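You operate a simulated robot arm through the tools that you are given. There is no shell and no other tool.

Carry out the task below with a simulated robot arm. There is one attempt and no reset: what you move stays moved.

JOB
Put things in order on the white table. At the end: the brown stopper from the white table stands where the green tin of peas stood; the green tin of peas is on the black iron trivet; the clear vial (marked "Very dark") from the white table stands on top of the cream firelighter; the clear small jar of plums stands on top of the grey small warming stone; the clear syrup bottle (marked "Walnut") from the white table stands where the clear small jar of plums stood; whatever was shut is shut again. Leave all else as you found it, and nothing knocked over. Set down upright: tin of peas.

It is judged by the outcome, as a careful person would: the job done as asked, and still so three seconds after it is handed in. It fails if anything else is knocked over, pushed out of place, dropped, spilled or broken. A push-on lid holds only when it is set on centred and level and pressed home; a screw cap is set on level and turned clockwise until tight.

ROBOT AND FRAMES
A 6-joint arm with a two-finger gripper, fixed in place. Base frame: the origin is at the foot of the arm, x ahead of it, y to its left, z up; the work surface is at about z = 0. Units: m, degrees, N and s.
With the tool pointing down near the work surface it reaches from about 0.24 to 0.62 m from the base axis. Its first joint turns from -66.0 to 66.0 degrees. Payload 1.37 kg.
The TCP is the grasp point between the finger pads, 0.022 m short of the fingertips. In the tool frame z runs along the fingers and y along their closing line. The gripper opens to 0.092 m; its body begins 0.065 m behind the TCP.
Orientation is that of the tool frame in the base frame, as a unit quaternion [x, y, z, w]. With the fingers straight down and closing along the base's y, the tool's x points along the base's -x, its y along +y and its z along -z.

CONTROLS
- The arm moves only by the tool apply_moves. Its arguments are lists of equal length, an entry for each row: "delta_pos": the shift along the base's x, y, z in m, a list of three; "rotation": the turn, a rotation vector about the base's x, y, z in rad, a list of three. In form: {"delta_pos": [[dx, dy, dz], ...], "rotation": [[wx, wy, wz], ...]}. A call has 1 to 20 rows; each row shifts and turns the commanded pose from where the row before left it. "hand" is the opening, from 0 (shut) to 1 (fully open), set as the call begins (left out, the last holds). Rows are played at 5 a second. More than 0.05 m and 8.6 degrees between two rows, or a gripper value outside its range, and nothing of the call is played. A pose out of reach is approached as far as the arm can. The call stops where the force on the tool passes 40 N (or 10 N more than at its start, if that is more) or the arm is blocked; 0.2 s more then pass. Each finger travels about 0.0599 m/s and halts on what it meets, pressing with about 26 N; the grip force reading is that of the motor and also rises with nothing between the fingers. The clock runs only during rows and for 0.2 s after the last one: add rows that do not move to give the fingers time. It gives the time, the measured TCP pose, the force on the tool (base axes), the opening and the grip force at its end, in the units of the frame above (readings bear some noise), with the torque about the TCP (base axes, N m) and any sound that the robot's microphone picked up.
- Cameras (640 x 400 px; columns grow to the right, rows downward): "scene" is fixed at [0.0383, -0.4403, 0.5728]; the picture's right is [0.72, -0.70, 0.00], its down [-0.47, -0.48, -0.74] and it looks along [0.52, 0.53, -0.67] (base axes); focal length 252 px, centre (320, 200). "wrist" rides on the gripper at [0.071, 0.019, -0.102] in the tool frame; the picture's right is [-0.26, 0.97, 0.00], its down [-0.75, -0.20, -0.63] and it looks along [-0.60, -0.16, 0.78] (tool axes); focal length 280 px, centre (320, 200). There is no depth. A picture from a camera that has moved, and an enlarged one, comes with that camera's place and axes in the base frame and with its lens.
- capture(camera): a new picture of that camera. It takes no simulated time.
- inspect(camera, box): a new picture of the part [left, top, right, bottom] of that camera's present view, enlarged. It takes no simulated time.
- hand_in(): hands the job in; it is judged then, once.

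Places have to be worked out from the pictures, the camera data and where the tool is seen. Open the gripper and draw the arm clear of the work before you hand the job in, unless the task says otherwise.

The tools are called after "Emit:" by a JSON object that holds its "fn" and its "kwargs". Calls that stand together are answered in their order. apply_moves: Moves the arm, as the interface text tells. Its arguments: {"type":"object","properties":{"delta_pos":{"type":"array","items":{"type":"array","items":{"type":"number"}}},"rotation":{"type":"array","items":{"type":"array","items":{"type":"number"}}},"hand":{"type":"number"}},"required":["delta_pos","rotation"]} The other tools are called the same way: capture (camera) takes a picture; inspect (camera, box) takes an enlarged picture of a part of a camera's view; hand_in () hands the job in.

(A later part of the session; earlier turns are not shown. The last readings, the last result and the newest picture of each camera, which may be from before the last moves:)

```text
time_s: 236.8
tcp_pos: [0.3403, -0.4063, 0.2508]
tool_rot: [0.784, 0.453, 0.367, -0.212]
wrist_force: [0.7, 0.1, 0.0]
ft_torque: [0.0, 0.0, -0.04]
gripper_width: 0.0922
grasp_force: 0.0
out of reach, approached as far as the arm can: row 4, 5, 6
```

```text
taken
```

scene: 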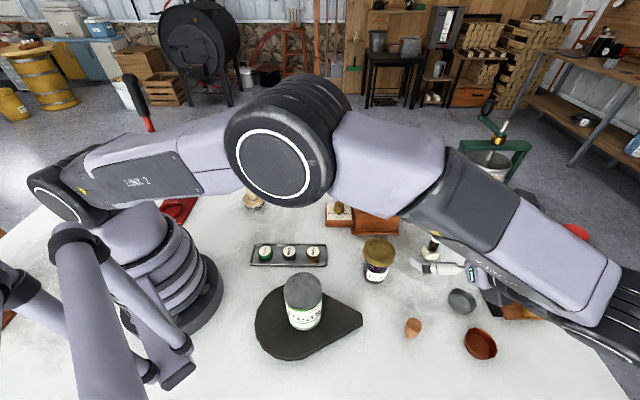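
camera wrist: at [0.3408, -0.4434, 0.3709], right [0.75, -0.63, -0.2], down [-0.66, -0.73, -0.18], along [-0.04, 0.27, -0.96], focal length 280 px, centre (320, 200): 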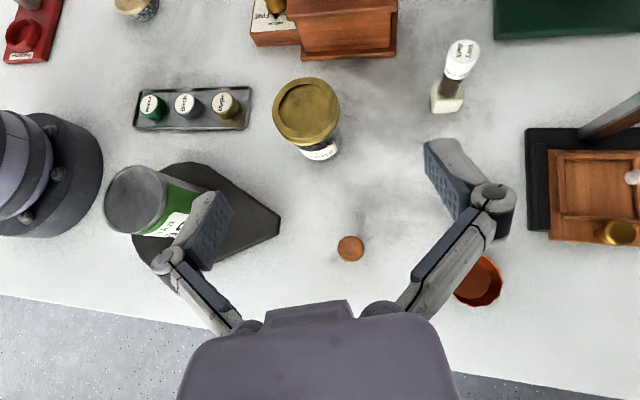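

That orientation gives a fine top-down view (joint limit reached only because I'm far back). Moving forward to the pre-grasp behind the jar.

Emit:
{"fn": "apply_moves", "kwargs": {"delta_pos": [[0.0127, 0.0219, -0.01], [0.0127, 0.0219, -0.02], [0.0126, 0.0218, -0.02], [0, 0, -0.03], [0, 0, -0.03], [0, 0, -0.02], [0, 0, 0]], "rotation": [[0, 0, 0], [0, 0, 0], [0, 0, 0], [0, 0, 0], [0, 0, 0], [0, 0, 0], [0, 0, 0]]}}

Emit:
{"fn": "capture", "kwargs": {"camera": "wrist"}}

Emit:
{"fn": "capture", "kwargs": {"camera": "scene"}}

```text
time_s: 238.4
tcp_pos: [0.3772, -0.3433, 0.1231]
tool_rot: [0.785, 0.453, 0.366, -0.212]
wrist_force: [0.2, 0.5, 0.3]
ft_torque: [-0.01, 0.01, 0.01]
gripper_width: 0.0919
grasp_force: 0.0
```

```text
taken
camera wrist: at [0.3774, -0.3795, 0.2428], right [0.75, -0.63, -0.2], down [-0.66, -0.73, -0.18], along [-0.04, 0.26, -0.96], focal length 280 px, centre (320, 200)
```

wrist: 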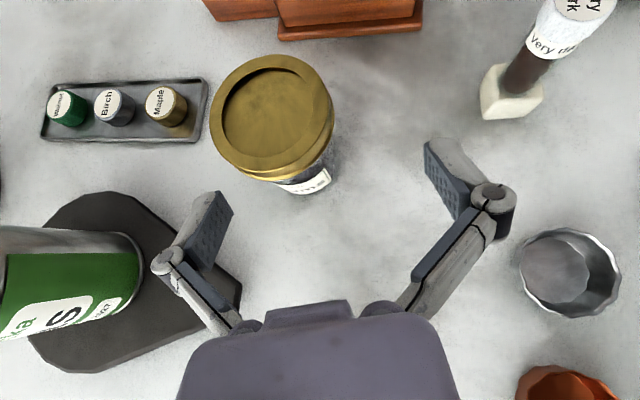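

```text
taken
```

scene: 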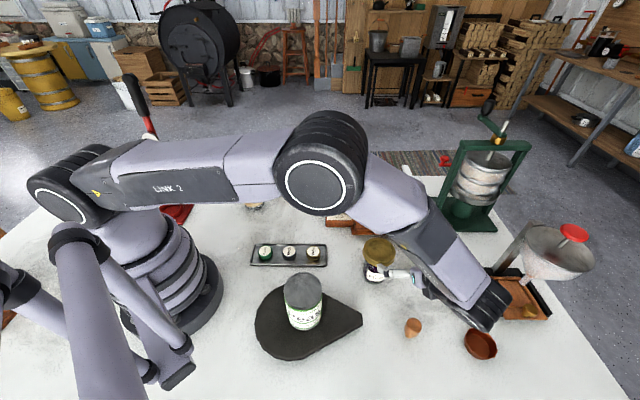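

From this angle I get a clear look into the grey fluted tin — there may be something inside. Zooming there.

Emit:
{"fn": "inspect", "kwargs": {"camera": "wrist", "box": [505, 215, 640, 330]}}

Emit:
{"fn": "inspect", "kwargs": {"camera": "wrist", "box": [190, 30, 360, 210]}}

Emit:
{"fn": "inspect", "kwargs": {"camera": "wrist", "box": [500, 340, 640, 400]}}

```text
3.48 times, centred on (572, 272) of wrist
camera zoom: at [0.3774, -0.3795, 0.2428], right [0.75, -0.63, -0.2], down [-0.66, -0.73, -0.18], along [-0.04, 0.26, -0.96], focal length 975 px, centre (-558, -52)
```

zoom: 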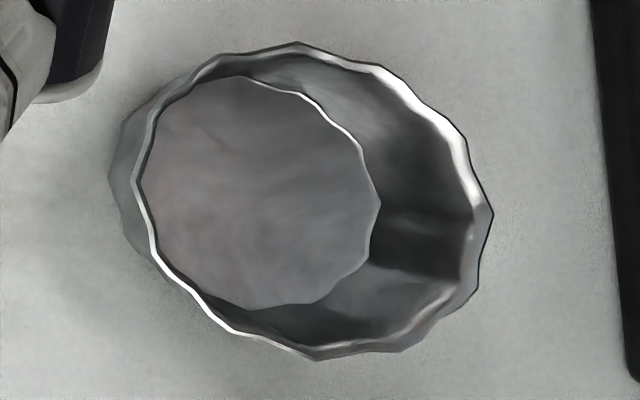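

```text
2.22 times, centred on (275, 120) of wrist
camera zoom: at [0.3774, -0.3795, 0.2428], right [0.75, -0.63, -0.2], down [-0.66, -0.73, -0.18], along [-0.04, 0.26, -0.96], focal length 623 px, centre (420, 378)
```

zoom: 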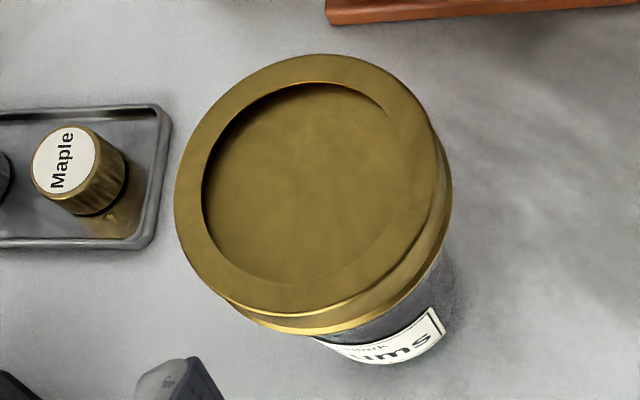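

```text
4.57 times, centred on (570, 370) of wrist
camera zoom: at [0.3774, -0.3795, 0.2428], right [0.75, -0.63, -0.2], down [-0.66, -0.73, -0.18], along [-0.04, 0.26, -0.96], focal length 1282 px, centre (-823, -577)
```

zoom: 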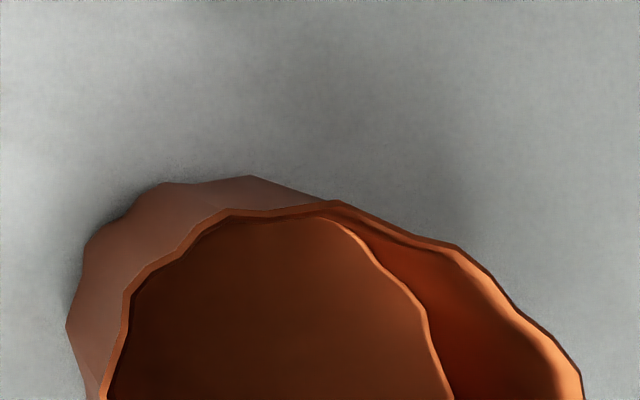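

It's just a tart tin with its own floor. Carrying on: I line up on the approach axis to the jar's body.

Emit:
{"fn": "apply_moves", "kwargs": {"delta_pos": [[-0.0159, -0.0018, 0], [-0.0158, -0.0018, 0], [0, 0, -0.015], [0, 0, -0.0142], [0, 0, 0]], "rotation": [[0, 0, 0], [0, 0, 0], [0, 0, 0], [0, 0, 0], [0, 0, 0]]}}

Emit:
{"fn": "capture", "kwargs": {"camera": "wrist"}}

Emit:
{"fn": "inspect", "kwargs": {"camera": "scene", "box": [340, 220, 460, 340]}}

```text
time_s: 239.6
tcp_pos: [0.3472, -0.3441, 0.0916]
tool_rot: [0.785, 0.453, 0.366, -0.211]
wrist_force: [-0.7, 0.4, -0.3]
ft_torque: [0.01, -0.03, -0.02]
gripper_width: 0.092
grasp_force: 0.1
```

```text
taken
camera wrist: at [0.3467, -0.3809, 0.2113], right [0.75, -0.63, -0.2], down [-0.66, -0.73, -0.18], along [-0.04, 0.26, -0.96], focal length 280 px, centre (320, 200)
```

wrist: 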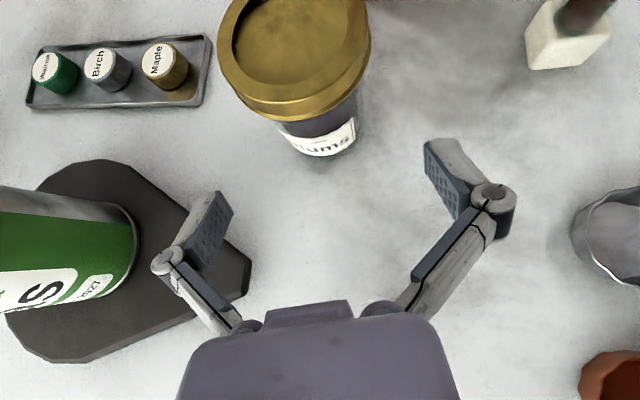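

```text
3.33 times, centred on (400, 280) of scene
camera zoom: at [0.0383, -0.4403, 0.5728], right [0.72, -0.7, 0.0], down [-0.47, -0.48, -0.74], along [0.52, 0.53, -0.67], focal length 838 px, centre (53, -67)
```

zoom: 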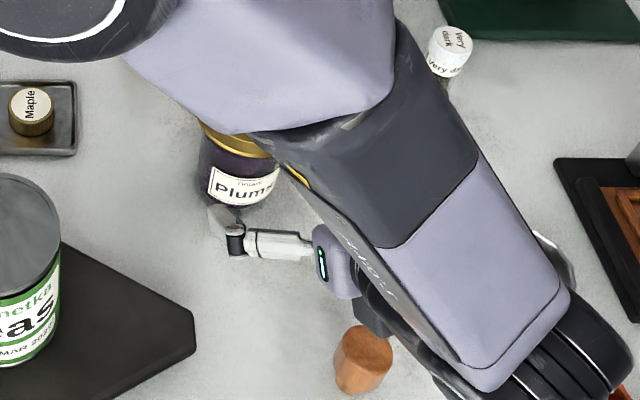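

Jar is laterally centred between the fingers. Advancing along the tool axis in two stages.

Emit:
{"fn": "apply_moves", "kwargs": {"delta_pos": [[0.0078, 0.0136, -0.0132], [0.0078, 0.0136, -0.0132], [0, 0, 0]], "rotation": [[0, 0, 0], [0, 0, 0], [0, 0, 0]]}}

Emit:
{"fn": "capture", "kwargs": {"camera": "wrist"}}

Emit:
{"fn": "inspect", "kwargs": {"camera": "scene", "box": [340, 220, 460, 340]}}

```text
time_s: 240.4
tcp_pos: [0.3615, -0.3166, 0.0639]
tool_rot: [0.785, 0.453, 0.366, -0.211]
wrist_force: [0.1, 0.5, 0.1]
ft_torque: [-0.03, -0.01, 0.02]
gripper_width: 0.0921
grasp_force: 0.0
```

```text
taken
camera wrist: at [0.3617, -0.3525, 0.1838], right [0.75, -0.63, -0.2], down [-0.66, -0.73, -0.18], along [-0.04, 0.26, -0.96], focal length 280 px, centre (320, 200)
```

wrist: 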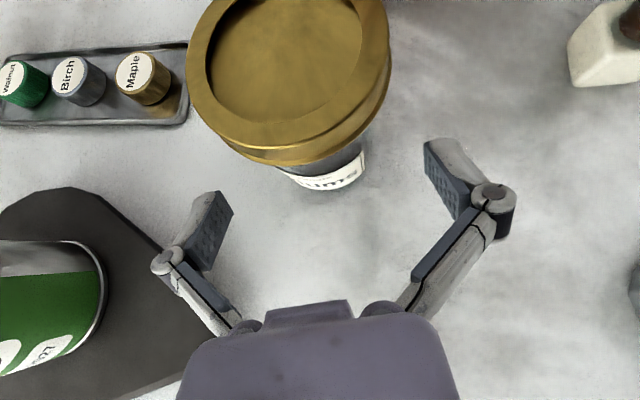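

```text
3.33 times, centred on (400, 280) of scene
camera zoom: at [0.0383, -0.4403, 0.5728], right [0.72, -0.7, 0.0], down [-0.47, -0.48, -0.74], along [0.52, 0.53, -0.67], focal length 838 px, centre (53, -67)
```

zoom: 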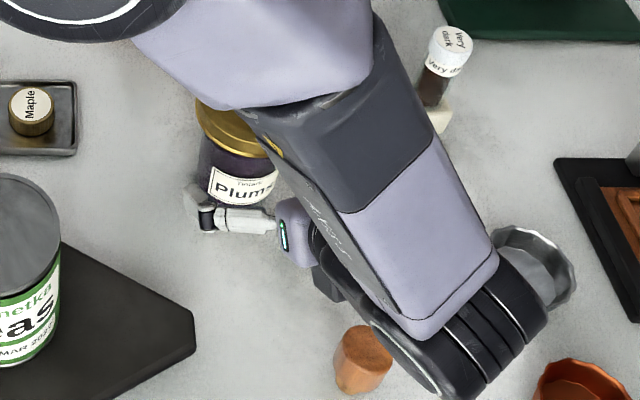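

Still well centred and clear. Final advance to the grasp pose around the jar's body.

Emit:
{"fn": "apply_moves", "kwargs": {"delta_pos": [[0.0062, 0.0107, -0.0092], [0.0062, 0.0107, -0.0092], [0.0062, 0.0107, -0.0092], [0, 0, 0]], "rotation": [[0, 0, 0], [0, 0, 0], [0, 0, 0], [0, 0, 0]]}}

Emit:
{"fn": "capture", "kwargs": {"camera": "wrist"}}

Emit:
{"fn": "inspect", "kwargs": {"camera": "scene", "box": [340, 210, 460, 340]}}

```text
time_s: 241.4
tcp_pos: [0.3814, -0.285, 0.037]
tool_rot: [0.785, 0.453, 0.366, -0.211]
wrist_force: [0.2, -0.2, -0.4]
ft_torque: [0.0, -0.02, 0.0]
gripper_width: 0.092
grasp_force: 0.0
```

```text
taken
camera wrist: at [0.382, -0.3215, 0.1568], right [0.75, -0.63, -0.2], down [-0.66, -0.73, -0.18], along [-0.04, 0.26, -0.96], focal length 280 px, centre (320, 200)
```

wrist: 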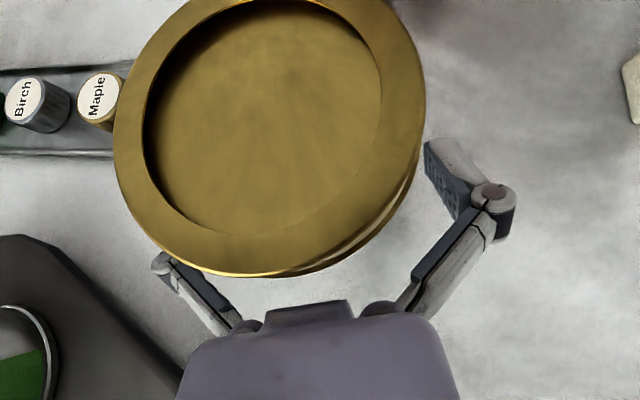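

```text
3.08 times, centred on (400, 275) of scene
camera zoom: at [0.0383, -0.4403, 0.5728], right [0.72, -0.7, 0.0], down [-0.47, -0.48, -0.74], along [0.52, 0.53, -0.67], focal length 774 px, centre (74, -31)
```

zoom: 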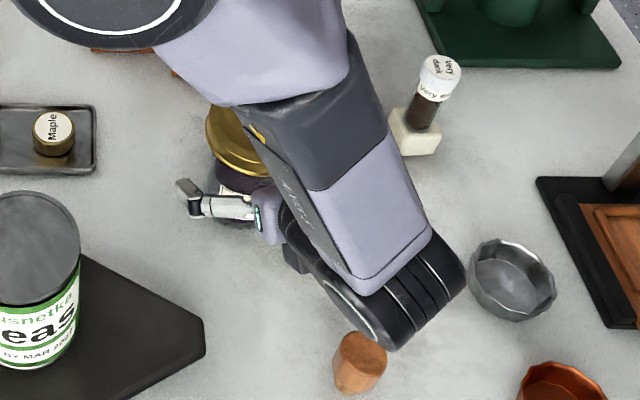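

Jar is centred and the palm clears the lid. Closing on the glass body.

Emit:
{"fn": "apply_moves", "kwargs": {"delta_pos": [[0, 0, 0], [0, 0, 0], [0, 0, 0], [0, 0, 0]], "rotation": [[0, 0, 0], [0, 0, 0], [0, 0, 0], [0, 0, 0]], "hand": 0.0}}

Emit:
{"fn": "capture", "kwargs": {"camera": "wrist"}}

Emit:
{"fn": "inspect", "kwargs": {"camera": "scene", "box": [350, 220, 410, 300]}}

```text
time_s: 242.4
tcp_pos: [0.3815, -0.2874, 0.0371]
tool_rot: [0.785, 0.454, 0.366, -0.211]
wrist_force: [-1.5, -0.6, 2.0]
ft_torque: [0.08, -0.05, 0.0]
gripper_width: 0.061
grasp_force: 25.7
```

```text
taken
camera wrist: at [0.3818, -0.3217, 0.1571], right [0.75, -0.63, -0.2], down [-0.66, -0.73, -0.18], along [-0.04, 0.26, -0.96], focal length 280 px, centre (320, 200)
```

wrist: 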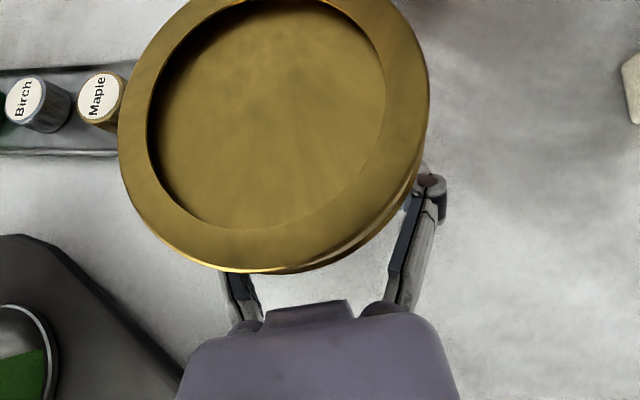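

```text
5.00 times, centred on (380, 260) of scene
camera zoom: at [0.0383, -0.4402, 0.5728], right [0.72, -0.7, 0.0], down [-0.47, -0.48, -0.74], along [0.52, 0.53, -0.67], focal length 1257 px, centre (20, -100)
```

zoom: 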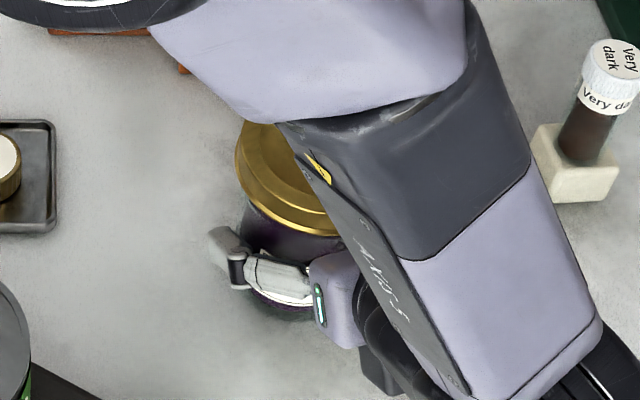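

Gripped at 0.061 m on the body. Lifting slowly and checking.

Emit:
{"fn": "apply_moves", "kwargs": {"delta_pos": [[0, 0, 0.004], [0, 0, 0.008], [0, 0, 0.015], [0, 0, 0.02], [0, 0, 0]], "rotation": [[0, 0, 0], [0, 0, 0], [0, 0, 0], [0, 0, 0], [0, 0, 0]]}}

Emit:
{"fn": "capture", "kwargs": {"camera": "wrist"}}

Emit:
{"fn": "inspect", "kwargs": {"camera": "scene", "box": [340, 200, 460, 300]}}

```text
time_s: 243.6
tcp_pos: [0.3792, -0.2865, 0.0856]
tool_rot: [0.785, 0.453, 0.367, -0.211]
wrist_force: [-0.5, 0.0, -3.7]
ft_torque: [0.01, 0.01, -0.03]
gripper_width: 0.0609
grasp_force: 26.1
```

```text
taken
camera wrist: at [0.3802, -0.3225, 0.2047], right [0.75, -0.63, -0.2], down [-0.66, -0.73, -0.18], along [-0.04, 0.26, -0.96], focal length 280 px, centre (320, 200)
```

wrist: 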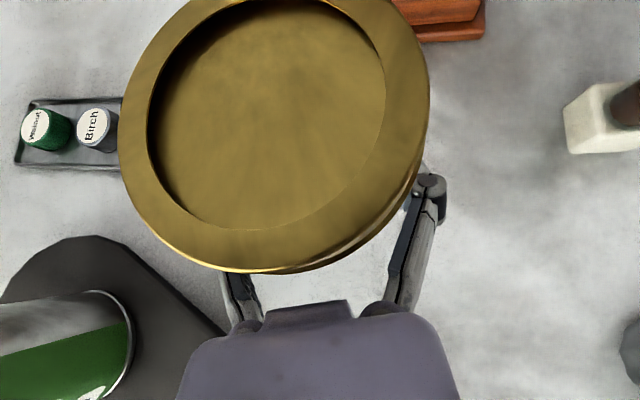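

```text
4.00 times, centred on (400, 250) of scene
camera zoom: at [0.0383, -0.4403, 0.5728], right [0.72, -0.7, 0.0], down [-0.47, -0.48, -0.74], along [0.52, 0.53, -0.67], focal length 1006 px, centre (0, 0)
```

zoom: 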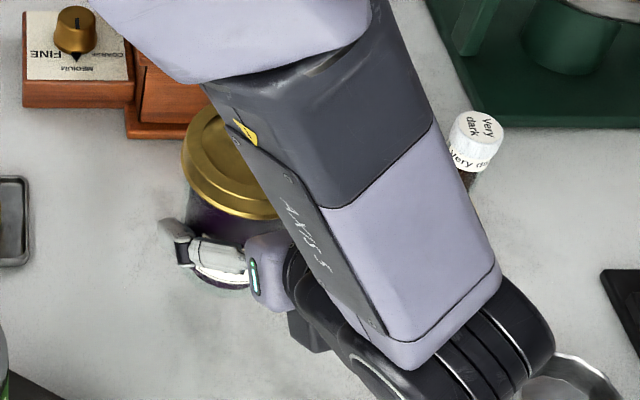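

The jar is held firmly (3.7 N, no slip), upright. Raising it high and swinging over to the warming stone, rotating the hand 45° on the way.

Emit:
{"fn": "apply_moves", "kwargs": {"delta_pos": [[0, 0, 0.04], [0, 0, 0.045], [0, 0, 0.045], [0, 0, 0.045], [-0.0066, 0.0433, 0], [-0.0066, 0.0433, 0], [-0.0066, 0.0433, 0], [-0.0066, 0.0433, 0], [-0.0066, 0.0433, 0], [-0.0066, 0.0433, 0], [-0.0066, 0.0433, 0], [-0.0066, 0.0433, 0], [-0.0066, 0.0433, 0], [-0.0066, 0.0433, 0], [0, 0, 0], [0, 0, 0]], "rotation": [[0, 0, 0], [0, 0, 0], [0, 0, 0], [0, 0, 0], [0, 0, 0.07854], [0, 0, 0.07854], [0, 0, 0.07854], [0, 0, 0.07854], [0, 0, 0.07854], [0, 0, 0.07854], [0, 0, 0.07854], [0, 0, 0.07854], [0, 0, 0.07854], [0, 0, 0.07854], [0, 0, 0], [0, 0, 0]]}}

Emit:
{"fn": "capture", "kwargs": {"camera": "scene"}}

Emit:
{"fn": "capture", "kwargs": {"camera": "wrist"}}

```text
time_s: 247.0
tcp_pos: [0.3162, 0.1469, 0.257]
tool_rot: [0.552, 0.719, 0.257, -0.335]
wrist_force: [0.4, 0.2, -3.3]
ft_torque: [-0.02, -0.01, 0.0]
gripper_width: 0.0605
grasp_force: 26.1
```

```text
taken
```

scene: 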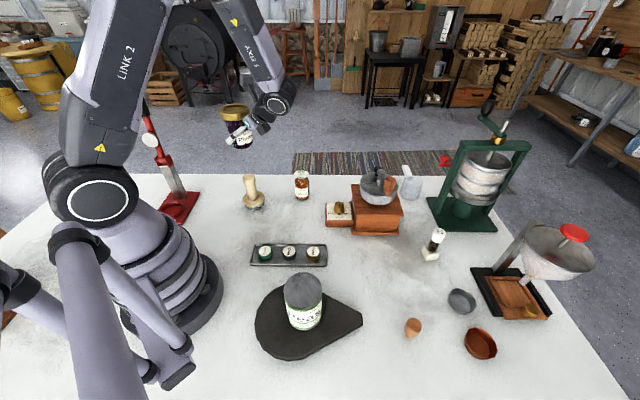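

```text
taken
camera wrist: at [0.343, 0.1225, 0.3777], right [0.98, 0.09, -0.2], down [0.05, -0.98, -0.18], along [-0.21, 0.16, -0.96], focal length 280 px, centre (320, 200)
```

wrist: 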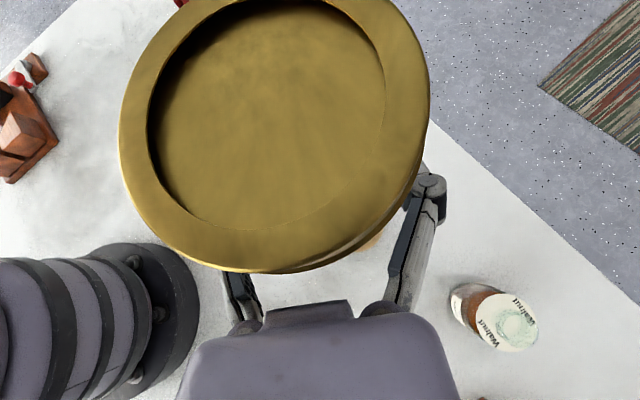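

The jar is over the stone's handle. Lowering partway and checking alignment with the flat top.

Emit:
{"fn": "apply_moves", "kwargs": {"delta_pos": [[-0.0025, 0, -0.03], [0, 0, -0.03], [0, 0, -0.027], [0, 0, 0], [0, 0, 0]], "rotation": [[0, 0, 0], [0, 0, 0], [0, 0, 0], [0, 0, 0], [0, 0, 0]]}}

Emit:
{"fn": "inspect", "kwargs": {"camera": "scene", "box": [215, 110, 295, 215]}}

Emit:
{"fn": "inspect", "kwargs": {"camera": "scene", "box": [230, 150, 275, 200]}}

```text
time_s: 248.2
tcp_pos: [0.3097, 0.1481, 0.1726]
tool_rot: [0.552, 0.719, 0.258, -0.336]
wrist_force: [-0.4, -0.4, -3.7]
ft_torque: [0.01, -0.02, 0.01]
gripper_width: 0.061
grasp_force: 26.0
```

```text
3.81 times, centred on (255, 162) of scene
camera zoom: at [0.0383, -0.4402, 0.5728], right [0.72, -0.7, 0.0], down [-0.47, -0.48, -0.74], along [0.52, 0.53, -0.67], focal length 958 px, centre (568, 343)
```

zoom: 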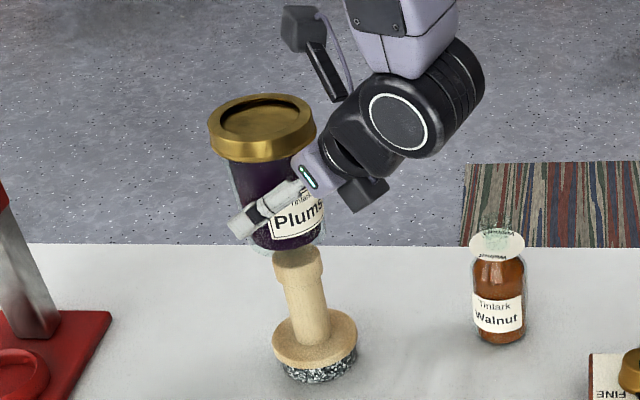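

```text
8.00 times, centred on (252, 175) of scene
camera zoom: at [0.0383, -0.4402, 0.5728], right [0.72, -0.7, 0.0], down [-0.47, -0.48, -0.74], along [0.52, 0.53, -0.67], focal length 2012 px, centre (860, 400)
```

zoom: 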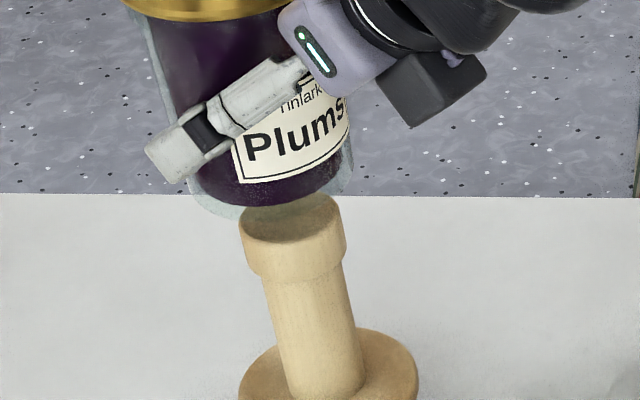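

The warming stone's handle top is at about (0.312, 0.152) and the jar axis at (0.310, 0.154); I'll shift by ~2–3 mm and lower to just above contact.

Emit:
{"fn": "apply_moves", "kwargs": {"delta_pos": [[0.0025, -0.0017, -0.006], [0, 0, -0.007], [0, 0, -0.005], [0, 0, 0]], "rotation": [[0, 0, 0], [0, 0, 0], [0, 0, 0], [0, 0, 0]]}}

Emit:
{"fn": "inspect", "kwargs": {"camera": "scene", "box": [230, 150, 275, 200]}}

Emit:
{"fn": "capture", "kwargs": {"camera": "wrist"}}

```text
time_s: 249.2
tcp_pos: [0.314, 0.1476, 0.1543]
tool_rot: [0.552, 0.719, 0.257, -0.336]
wrist_force: [0.7, -0.1, -4.0]
ft_torque: [-0.01, -0.01, 0.0]
gripper_width: 0.0609
grasp_force: 25.6
```

```text
8.00 times, centred on (252, 175) of scene
camera zoom: at [0.0383, -0.4402, 0.5728], right [0.72, -0.7, 0.0], down [-0.47, -0.48, -0.74], along [0.52, 0.53, -0.67], focal length 2012 px, centre (860, 400)
```

zoom: 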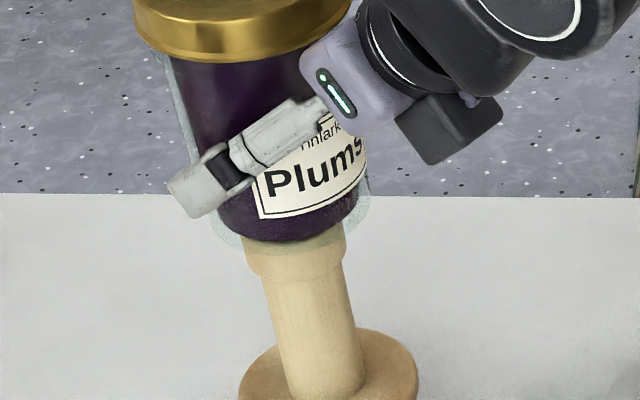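

```text
taken
camera wrist: at [0.3407, 0.1223, 0.2747], right [0.98, 0.09, -0.2], down [0.05, -0.98, -0.18], along [-0.21, 0.16, -0.96], focal length 280 px, centre (320, 200)
```

wrist: 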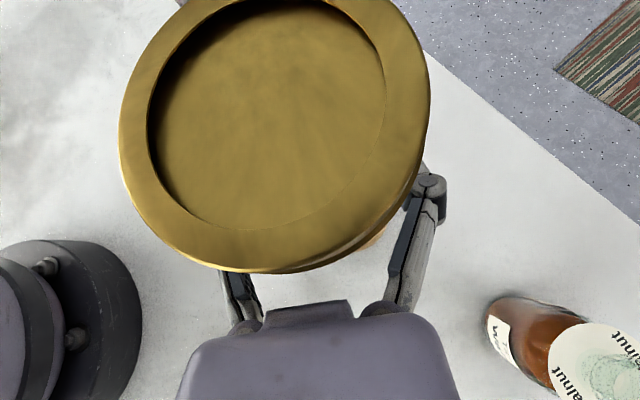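

Horizontally aligned within ~1 mm, maybe 2–3 mm too far from the camera; small correction, then lower gently to contact.

Emit:
{"fn": "apply_moves", "kwargs": {"delta_pos": [[-0.0013, -0.0016, -0.002], [0, 0, -0.002], [0, 0, 0]], "rotation": [[0, 0, 0], [0, 0, 0], [0, 0, 0]]}}

Emit:
{"fn": "apply_moves", "kwargs": {"delta_pos": [[0, 0, -0.001], [0, 0, 0]], "rotation": [[0, 0, 0], [0, 0, 0]]}}

Emit:
{"fn": "apply_moves", "kwargs": {"delta_pos": [[0, 0, -0.001], [0, 0, 0]], "rotation": [[0, 0, 0], [0, 0, 0]]}}

```text
time_s: 250.0
tcp_pos: [0.3121, 0.1447, 0.1519]
tool_rot: [0.552, 0.718, 0.258, -0.336]
wrist_force: [-1.5, -0.8, 7.8]
ft_torque: [0.01, -0.12, -0.05]
gripper_width: 0.0607
grasp_force: 26.0
```

```text
time_s: 250.6
tcp_pos: [0.313, 0.1466, 0.1503]
tool_rot: [0.551, 0.718, 0.259, -0.336]
wrist_force: [-1.0, 3.5, 10.7]
ft_torque: [0.14, -0.05, -0.01]
gripper_width: 0.0607
grasp_force: 26.3
```

```text
time_s: 251.2
tcp_pos: [0.3135, 0.1443, 0.1482]
tool_rot: [0.552, 0.719, 0.258, -0.335]
wrist_force: [-1.2, 3.0, 11.1]
ft_torque: [0.15, -0.02, 0.01]
gripper_width: 0.0605
grasp_force: 26.0
```

Contact at z≈0.152. I pressed a bit more than needed; easing up and checking alignment before release.

Emit:
{"fn": "apply_moves", "kwargs": {"delta_pos": [[0, 0, 0.0012], [0, 0, 0]], "rotation": [[0, 0, 0], [0, 0, 0]]}}

Emit:
{"fn": "inspect", "kwargs": {"camera": "scene", "box": [225, 130, 280, 215]}}

Emit:
{"fn": "inspect", "kwargs": {"camera": "scene", "box": [230, 160, 275, 195]}}

```text
time_s: 251.8
tcp_pos: [0.3148, 0.1441, 0.1495]
tool_rot: [0.553, 0.719, 0.257, -0.334]
wrist_force: [0.2, -0.1, -4.5]
ft_torque: [-0.08, 0.0, 0.01]
gripper_width: 0.0606
grasp_force: 26.1
```

```text
4.71 times, centred on (252, 172) of scene
camera zoom: at [0.0383, -0.4403, 0.5728], right [0.72, -0.7, 0.0], down [-0.47, -0.48, -0.74], along [0.52, 0.53, -0.67], focal length 1183 px, centre (638, 329)
```

zoom: 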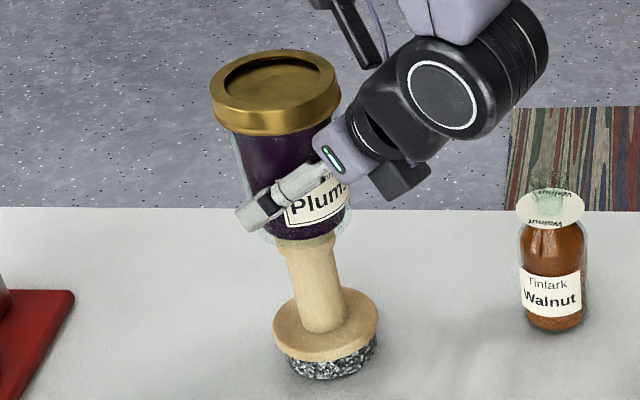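

```text
11.43 times, centred on (252, 178) of scene
camera zoom: at [0.0383, -0.4403, 0.5728], right [0.72, -0.7, 0.0], down [-0.47, -0.48, -0.74], along [0.52, 0.53, -0.67], focal length 2874 px, centre (1091, 457)
```

zoom: 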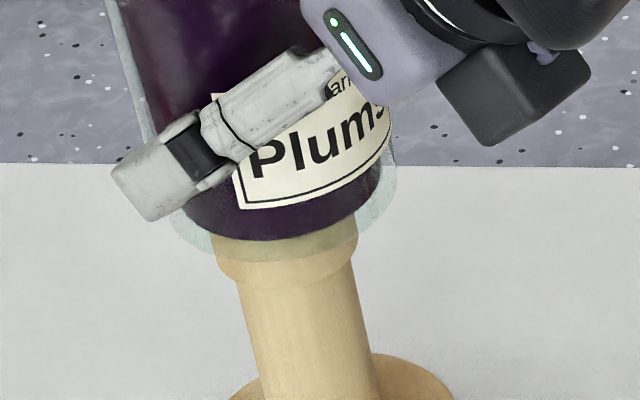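

The jar's base is centred on the handle top within ~1–2 mm. Lowering a touch to contact, then opening the fingers.

Emit:
{"fn": "apply_moves", "kwargs": {"delta_pos": [[0, 0, -0.0009], [0, 0, 0]], "rotation": [[0, 0, 0], [0, 0, 0]]}}

```text
time_s: 252.4
tcp_pos: [0.3132, 0.1453, 0.1492]
tool_rot: [0.552, 0.719, 0.257, -0.336]
wrist_force: [-0.3, -1.0, -4.1]
ft_torque: [-0.02, 0.04, 0.01]
gripper_width: 0.0605
grasp_force: 25.7
```

Emit:
{"fn": "apply_moves", "kwargs": {"delta_pos": [[0, 0, -0.0008], [0, 0, 0]], "rotation": [[0, 0, 0], [0, 0, 0]]}}

```text
time_s: 253.0
tcp_pos: [0.3118, 0.1444, 0.1487]
tool_rot: [0.551, 0.72, 0.257, -0.336]
wrist_force: [0.8, -1.8, 0.1]
ft_torque: [-0.13, -0.05, -0.01]
gripper_width: 0.0605
grasp_force: 25.7
```

The stone now carries the jar's weight. Opening the hand.

Emit:
{"fn": "apply_moves", "kwargs": {"delta_pos": [[0, 0, 0], [0, 0, 0], [0, 0, 0]], "rotation": [[0, 0, 0], [0, 0, 0], [0, 0, 0]], "hand": 1.0}}

Emit:
{"fn": "inspect", "kwargs": {"camera": "scene", "box": [225, 130, 280, 215]}}

Emit:
{"fn": "capture", "kwargs": {"camera": "wrist"}}

```text
time_s: 253.8
tcp_pos: [0.3129, 0.1449, 0.1488]
tool_rot: [0.552, 0.719, 0.257, -0.336]
wrist_force: [0.6, -0.3, 0.8]
ft_torque: [-0.02, 0.01, -0.02]
gripper_width: 0.0917
grasp_force: 0.0
```

```text
4.71 times, centred on (252, 172) of scene
camera zoom: at [0.0383, -0.4403, 0.5728], right [0.72, -0.7, 0.0], down [-0.47, -0.48, -0.74], along [0.52, 0.53, -0.67], focal length 1183 px, centre (638, 329)
```

zoom: 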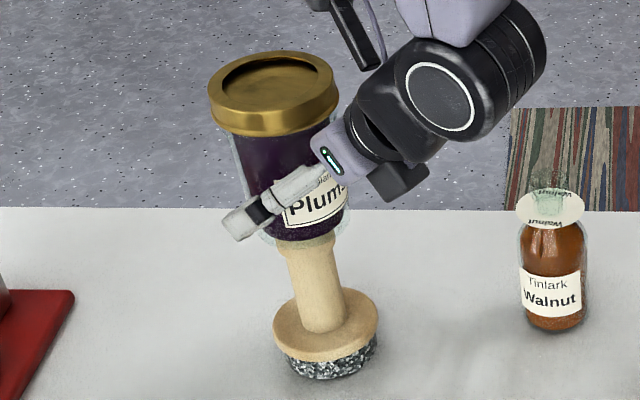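

```text
taken
camera wrist: at [0.3396, 0.12, 0.2684], right [0.98, 0.09, -0.2], down [0.05, -0.98, -0.18], along [-0.21, 0.16, -0.96], focal length 280 px, centre (320, 200)
```

wrist: 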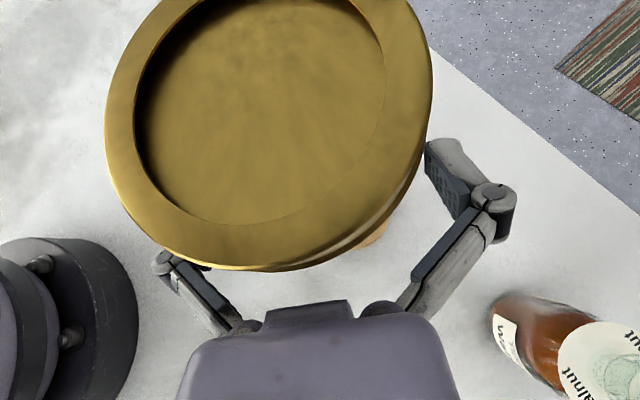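

The jar stands freely on the warming stone. Backing away along the tool axis, slowly at first.

Emit:
{"fn": "apply_moves", "kwargs": {"delta_pos": [[0.002, -0.0074, 0.0064], [0.002, -0.0074, 0.0064], [0.004, -0.0148, 0.0129], [0.006, -0.0222, 0.0193], [0.006, -0.0222, 0.0193], [0.006, -0.0222, 0.0193], [0, 0, 0]], "rotation": [[0, 0, 0], [0, 0, 0], [0, 0, 0], [0, 0, 0], [0, 0, 0], [0, 0, 0], [0, 0, 0]]}}

Emit:
{"fn": "capture", "kwargs": {"camera": "scene"}}

Emit:
{"fn": "inspect", "kwargs": {"camera": "scene", "box": [220, 110, 290, 220]}}

Emit:
{"fn": "capture", "kwargs": {"camera": "wrist"}}

```text
time_s: 255.4
tcp_pos: [0.3425, 0.0464, 0.2326]
tool_rot: [0.552, 0.719, 0.257, -0.335]
wrist_force: [0.4, 0.2, 0.3]
ft_torque: [0.0, 0.01, 0.0]
gripper_width: 0.0921
grasp_force: 0.0
```

```text
taken
```

scene: 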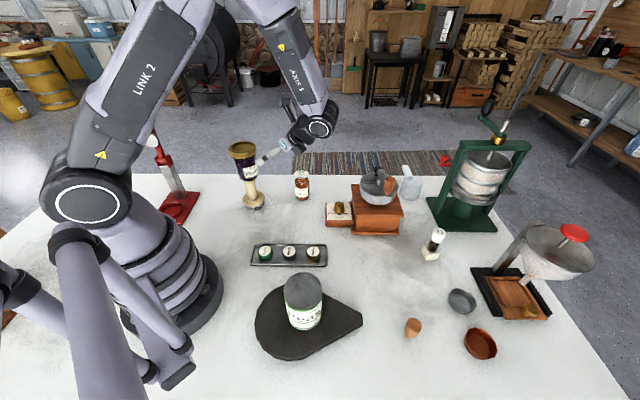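

```text
3.64 times, centred on (255, 165) of scene
camera zoom: at [0.0383, -0.4403, 0.5728], right [0.72, -0.7, 0.0], down [-0.47, -0.48, -0.74], along [0.52, 0.53, -0.67], focal length 914 px, centre (556, 327)
```

zoom: 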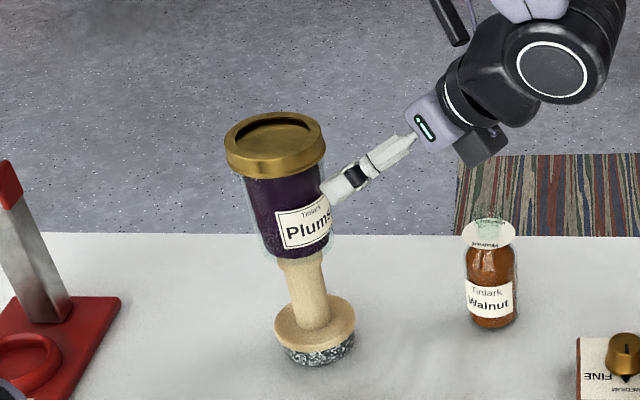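

```text
taken
camera wrist: at [0.3689, 0.0228, 0.3522], right [0.98, 0.09, -0.2], down [0.05, -0.98, -0.18], along [-0.21, 0.16, -0.96], focal length 280 px, centre (320, 200)
```

wrist: 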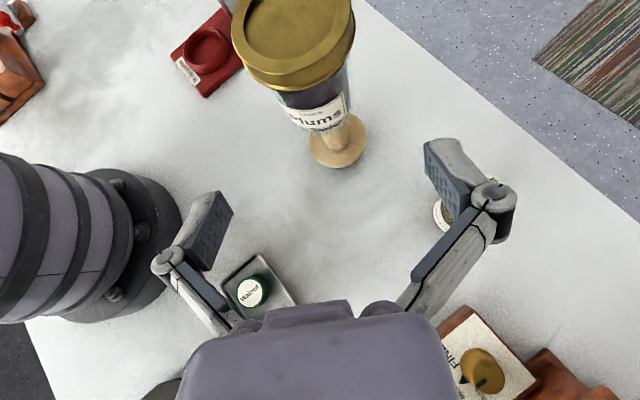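

The jar stands steadily on the warming stone. Next the Walnut bottle: I move away from the jar, straighten the hand, and turn toward the bottle to measure it.

Emit:
{"fn": "apply_moves", "kwargs": {"delta_pos": [[0.006, -0.03, 0.02], [0.006, -0.03, 0.02], [0, 0, 0.01], [0, 0, 0], [0, 0, 0], [0, 0, 0], [0, 0, 0], [0, 0, 0], [0, 0, 0]], "rotation": [[0, 0, 0], [0, 0, 0], [-0.1405, -0.0376, 0], [-0.1405, -0.0376, 0], [-0.1405, -0.0376, 0], [-0.1405, -0.0376, 0], [-0.1405, -0.0376, 0], [-0.1405, -0.0376, 0], [0, 0, 0]]}}

Emit:
{"fn": "apply_moves", "kwargs": {"delta_pos": [[0, 0.001, 0], [0, 0.001, 0], [0, 0.001, 0], [0, 0.001, 0], [0, 0.001, 0], [0, 0.001, 0], [0, 0.001, 0], [0, 0.001, 0], [0, 0.001, 0], [0, 0.001, 0], [0, 0.001, 0], [0, 0.001, 0], [0, 0.001, 0], [0, 0.001, 0], [0, 0.001, 0], [0, 0, 0]], "rotation": [[0, 0, 0.1489], [0, 0, 0.1489], [0, 0, 0.1489], [0, 0, 0.1489], [0, 0, 0.1489], [0, 0, 0.1489], [0, 0, 0.1489], [0, 0, 0.1489], [0, 0, 0.1489], [0, 0, 0.1489], [0, 0, 0.1489], [0, 0, 0.1489], [0, 0, 0.1489], [0, 0, 0.1489], [0, 0, 0.1489], [0, 0, 0]]}}

Emit:
{"fn": "capture", "kwargs": {"camera": "wrist"}}

Emit:
{"fn": "capture", "kwargs": {"camera": "scene"}}

```text
time_s: 257.4
tcp_pos: [0.3517, -0.0115, 0.2818]
tool_rot: [0.609, 0.793, 0.0, 0.001]
wrist_force: [-0.5, 0.1, -0.2]
ft_torque: [-0.03, -0.03, 0.02]
gripper_width: 0.092
grasp_force: 0.1
```

```text
time_s: 260.8
tcp_pos: [0.3501, 0.0034, 0.281]
tool_rot: [-0.447, 0.895, 0.0, 0.001]
wrist_force: [-0.4, -0.3, -0.7]
ft_torque: [-0.01, 0.0, 0.02]
gripper_width: 0.092
grasp_force: 0.1
```

```text
taken
camera wrist: at [0.2929, -0.0399, 0.3831], right [-0.61, 0.79, 0.0], down [0.62, 0.48, 0.62], along [0.49, 0.38, -0.78], focal length 280 px, centre (320, 200)
```

wrist: 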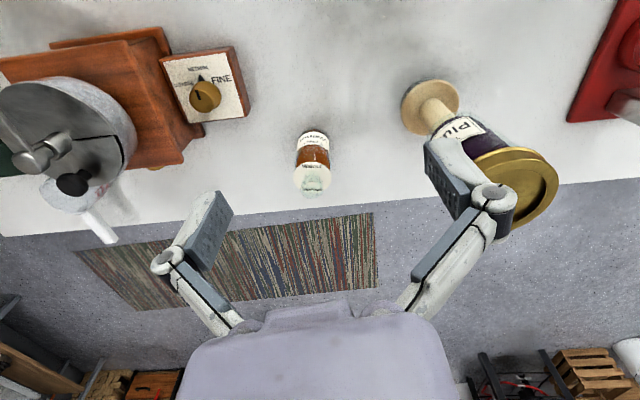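

```text
taken
```

scene: 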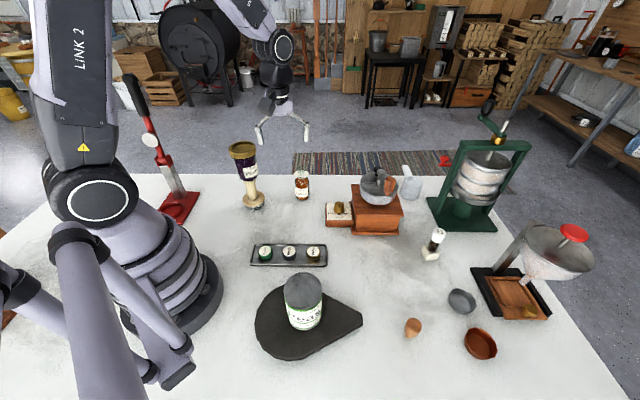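

Emit:
{"fn": "inspect", "kwargs": {"camera": "wrist", "box": [270, 110, 360, 210]}}

Emit:
{"fn": "inspect", "kwargs": {"camera": "scene", "box": [280, 160, 325, 210]}}

```text
4.00 times, centred on (315, 160) of wrist
camera zoom: at [0.2929, -0.0399, 0.3831], right [-0.61, 0.79, 0.0], down [0.62, 0.48, 0.62], along [0.49, 0.38, -0.78], focal length 1122 px, centre (340, 360)
```

zoom: 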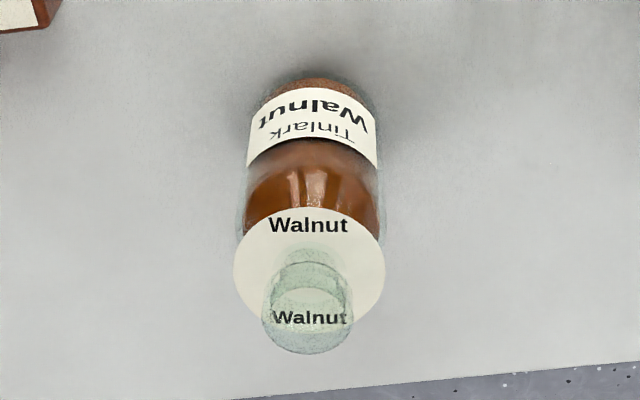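

```text
8.00 times, centred on (302, 185) of scene
camera zoom: at [0.0383, -0.4403, 0.5728], right [0.72, -0.7, 0.0], down [-0.47, -0.48, -0.74], along [0.52, 0.53, -0.67], focal length 2012 px, centre (460, 320)
```

zoom: 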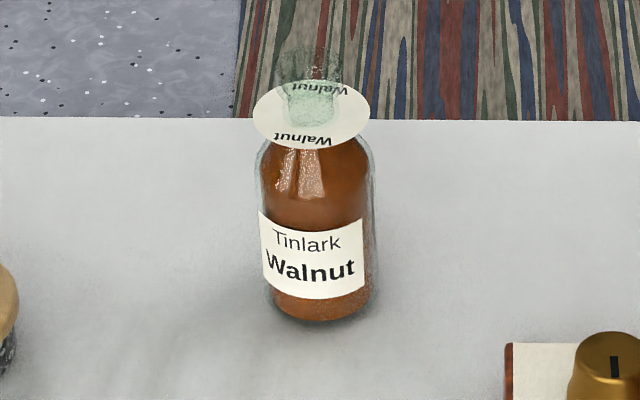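

Bottle axis at about (0.450, 0.071), body ≈0.047 across, collar at z≈0.095, neck top ≈0.121. I'll tilt the hand 40° (body leaning toward the robot, away from the jar tower) and line up on the approach axis.

Emit:
{"fn": "apply_moves", "kwargs": {"delta_pos": [[0, 0, 0], [0, 0, 0], [0, 0, 0], [0, 0, 0], [0, 0, 0], [0.025, 0, -0.03], [0.025, 0.0013, -0.04], [0, 0, -0.04], [0, 0, -0.04], [0, 0, 0]], "rotation": [[0.1117, -0.0838, 0], [0.1117, -0.0838, 0], [0.1117, -0.0838, 0], [0.1117, -0.0838, 0], [0.1117, -0.0838, 0], [0, 0, 0], [0, 0, 0], [0, 0, 0], [0, 0, 0], [0, 0, 0]]}}

Emit:
{"fn": "capture", "kwargs": {"camera": "wrist"}}

Emit:
{"fn": "capture", "kwargs": {"camera": "scene"}}

```text
time_s: 263.0
tcp_pos: [0.4038, 0.0053, 0.1318]
tool_rot: [-0.418, 0.842, 0.152, 0.305]
wrist_force: [-0.4, 0.5, -1.0]
ft_torque: [0.04, 0.0, -0.03]
gripper_width: 0.0919
grasp_force: 0.0
```

```text
taken
camera wrist: at [0.3163, -0.0769, 0.1644], right [-0.65, 0.74, 0.17], down [0.27, 0.02, 0.96], along [0.71, 0.67, -0.21], focal length 280 px, centre (320, 200)
```

wrist: 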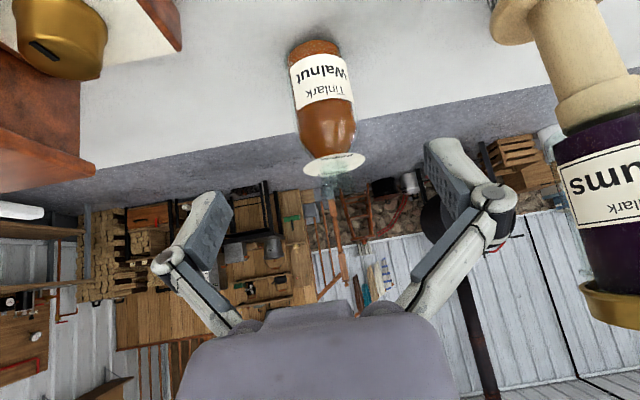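

```text
taken
```

scene: 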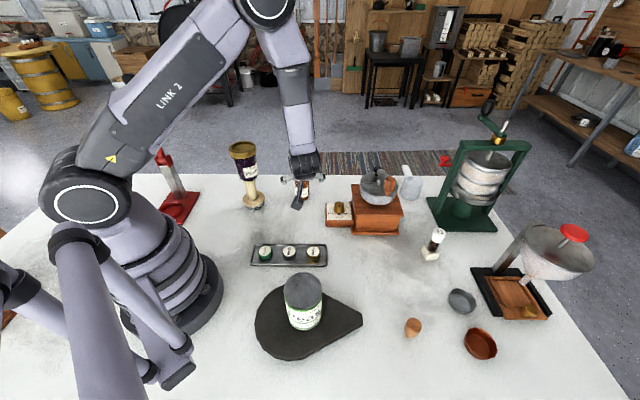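

Well lined up (lateral error ~3 mm). Advancing halfway with a small lateral correction.

Emit:
{"fn": "apply_moves", "kwargs": {"delta_pos": [[0.0103, 0.0163, -0.023], [0.0104, 0.0164, -0.023], [0, 0, 0]], "rotation": [[0, 0, 0], [0, 0, 0], [0, 0, 0]]}}

Emit:
{"fn": "capture", "kwargs": {"camera": "wrist"}}

Emit:
{"fn": "inspect", "kwargs": {"camera": "scene", "box": [260, 140, 340, 230]}}

```text
time_s: 263.8
tcp_pos: [0.4331, 0.0357, 0.0938]
tool_rot: [-0.419, 0.842, 0.155, 0.303]
wrist_force: [-0.5, -0.1, 0.1]
ft_torque: [0.01, 0.0, -0.02]
gripper_width: 0.0918
grasp_force: 0.1
out of reach, approached as far as the arm can: row 1, 2
```

```text
taken
camera wrist: at [0.3463, -0.0464, 0.1271], right [-0.65, 0.74, 0.18], down [0.28, 0.01, 0.96], along [0.71, 0.67, -0.21], focal length 280 px, centre (320, 200)
```

wrist: 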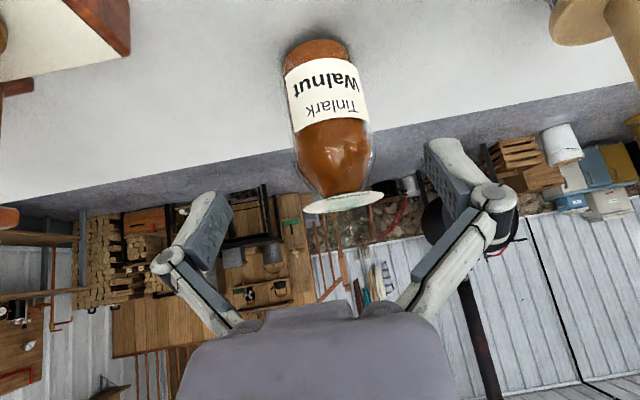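

```text
4.44 times, centred on (300, 185) of scene
camera zoom: at [0.0383, -0.4402, 0.5728], right [0.72, -0.7, 0.0], down [-0.47, -0.48, -0.74], along [0.52, 0.53, -0.67], focal length 1118 px, centre (409, 267)
```

zoom: 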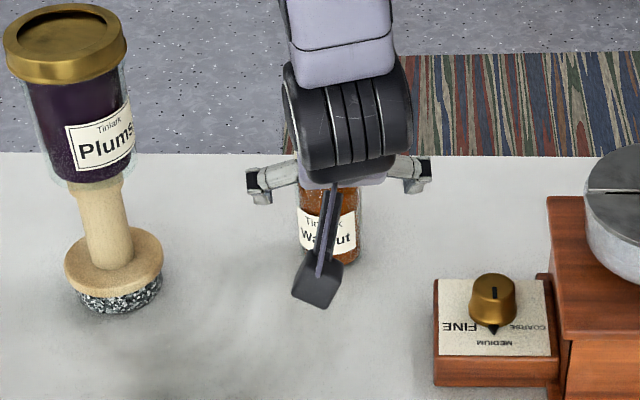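

That lean hits a joint limit. I'll back out and instead lean the hand toward -y (like I did for the jar), which this arm handles well.

Emit:
{"fn": "apply_moves", "kwargs": {"delta_pos": [[-0.0129, -0.0171, 0.0255], [-0.0129, -0.0171, 0.0255], [-0.0129, -0.0171, 0.0255], [0, 0, 0.04], [0, 0, 0.04], [0, 0, 0], [0, 0, 0], [0, 0, 0], [0, 0, 0]], "rotation": [[0, 0, 0], [0, 0, 0], [0, 0, 0], [-0.1117, 0.0838, 0], [-0.1117, 0.0838, 0], [-0.1117, 0.0838, 0], [-0.1117, 0.0838, 0], [-0.1117, 0.0838, 0], [0, 0, 0]]}}

Emit:
{"fn": "apply_moves", "kwargs": {"delta_pos": [[0, 0, 0], [0, 0, 0], [0, 0, 0], [0, 0, 0], [0, 0, 0], [0, 0, 0], [0, 0, 0], [0, 0, 0], [0, 0, 0], [0, 0, 0], [0, 0, 0], [0, 0, 0], [0, 0, 0], [0, 0, 0], [0, 0, 0], [0, 0, 0], [0, 0, 0], [0, 0, 0]], "rotation": [[0, 0, -0.1469], [0, 0, -0.1469], [0, 0, -0.1469], [0, 0, -0.1469], [0, 0, -0.1469], [0, 0, -0.1469], [0, 0, -0.1469], [0, 0, -0.1469], [0, 0, -0.1469], [0, 0, -0.1469], [0, 0, -0.1469], [0, 0, -0.1469], [0, 0, -0.1469], [0, 0, -0.1469], [0, 0, -0.1469], [0, 0, -0.1469], [0, 0, -0.1469], [0, 0, 0]]}}

Emit:
{"fn": "capture", "kwargs": {"camera": "scene"}}

```text
time_s: 265.8
tcp_pos: [0.3942, -0.016, 0.248]
tool_rot: [-0.446, 0.895, -0.001, -0.001]
wrist_force: [-0.7, 0.0, 0.4]
ft_torque: [0.0, -0.02, 0.01]
gripper_width: 0.092
grasp_force: 0.1
```

```text
time_s: 269.6
tcp_pos: [0.3928, -0.0158, 0.2502]
tool_rot: [0.709, 0.705, 0.0, 0.0]
wrist_force: [0.5, 1.1, 0.7]
ft_torque: [0.0, 0.01, 0.0]
gripper_width: 0.0917
grasp_force: 0.0
```

```text
taken
```

scene: 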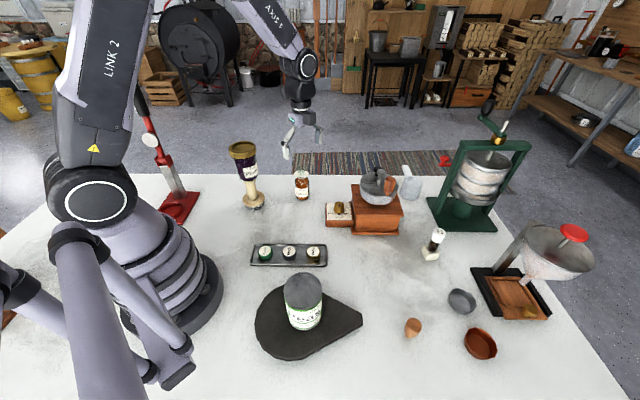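

Emit:
{"fn": "apply_moves", "kwargs": {"delta_pos": [[0, 0, 0], [0, 0, 0], [0, 0, 0], [0, 0, 0], [0, 0, 0], [0, 0, 0], [0.028, -0.002, 0], [0.028, -0.002, 0], [0, 0, -0.04], [0, 0, -0.04], [0, 0, -0.02], [0, 0, 0]], "rotation": [[0.1309, 0, 0], [0.1309, 0, 0], [0.1309, 0, 0], [0.1309, 0, 0], [0.1309, 0, 0], [0.1309, 0, 0.005], [0, 0, 0], [0, 0, 0], [0, 0, 0], [0, 0, 0], [0, 0, 0], [0, 0, 0]]}}

Emit:
{"fn": "capture", "kwargs": {"camera": "wrist"}}

Emit:
{"fn": "inspect", "kwargs": {"camera": "scene", "box": [260, 100, 420, 240]}}

```text
time_s: 272.2
tcp_pos: [0.4476, -0.0202, 0.1476]
tool_rot: [0.652, 0.655, 0.269, -0.271]
wrist_force: [-0.5, -1.2, -0.6]
ft_torque: [0.01, 0.0, 0.01]
gripper_width: 0.0922
grasp_force: 0.0
```

```text
taken
camera wrist: at [0.468, -0.0408, 0.2698], right [0.97, -0.18, -0.19], down [-0.2, -0.98, -0.09], along [-0.17, 0.13, -0.98], focal length 280 px, centre (320, 200)
```

wrist: 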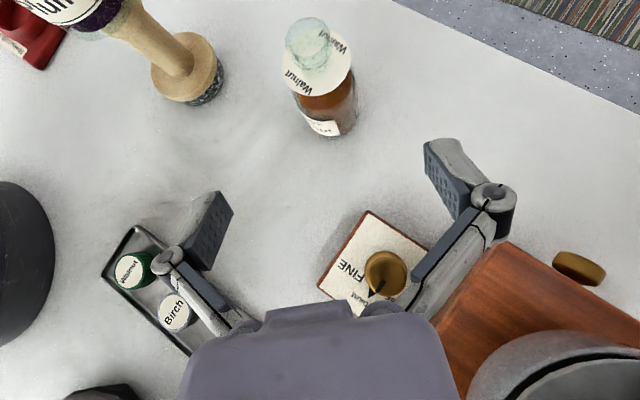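

```text
2.86 times, centred on (340, 170) of scene
camera zoom: at [0.0383, -0.4403, 0.5728], right [0.72, -0.7, 0.0], down [-0.47, -0.48, -0.74], along [0.52, 0.53, -0.67], focal length 718 px, centre (263, 286)
```

zoom: 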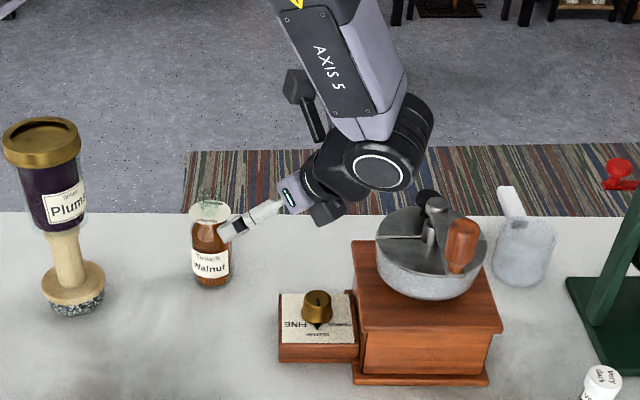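

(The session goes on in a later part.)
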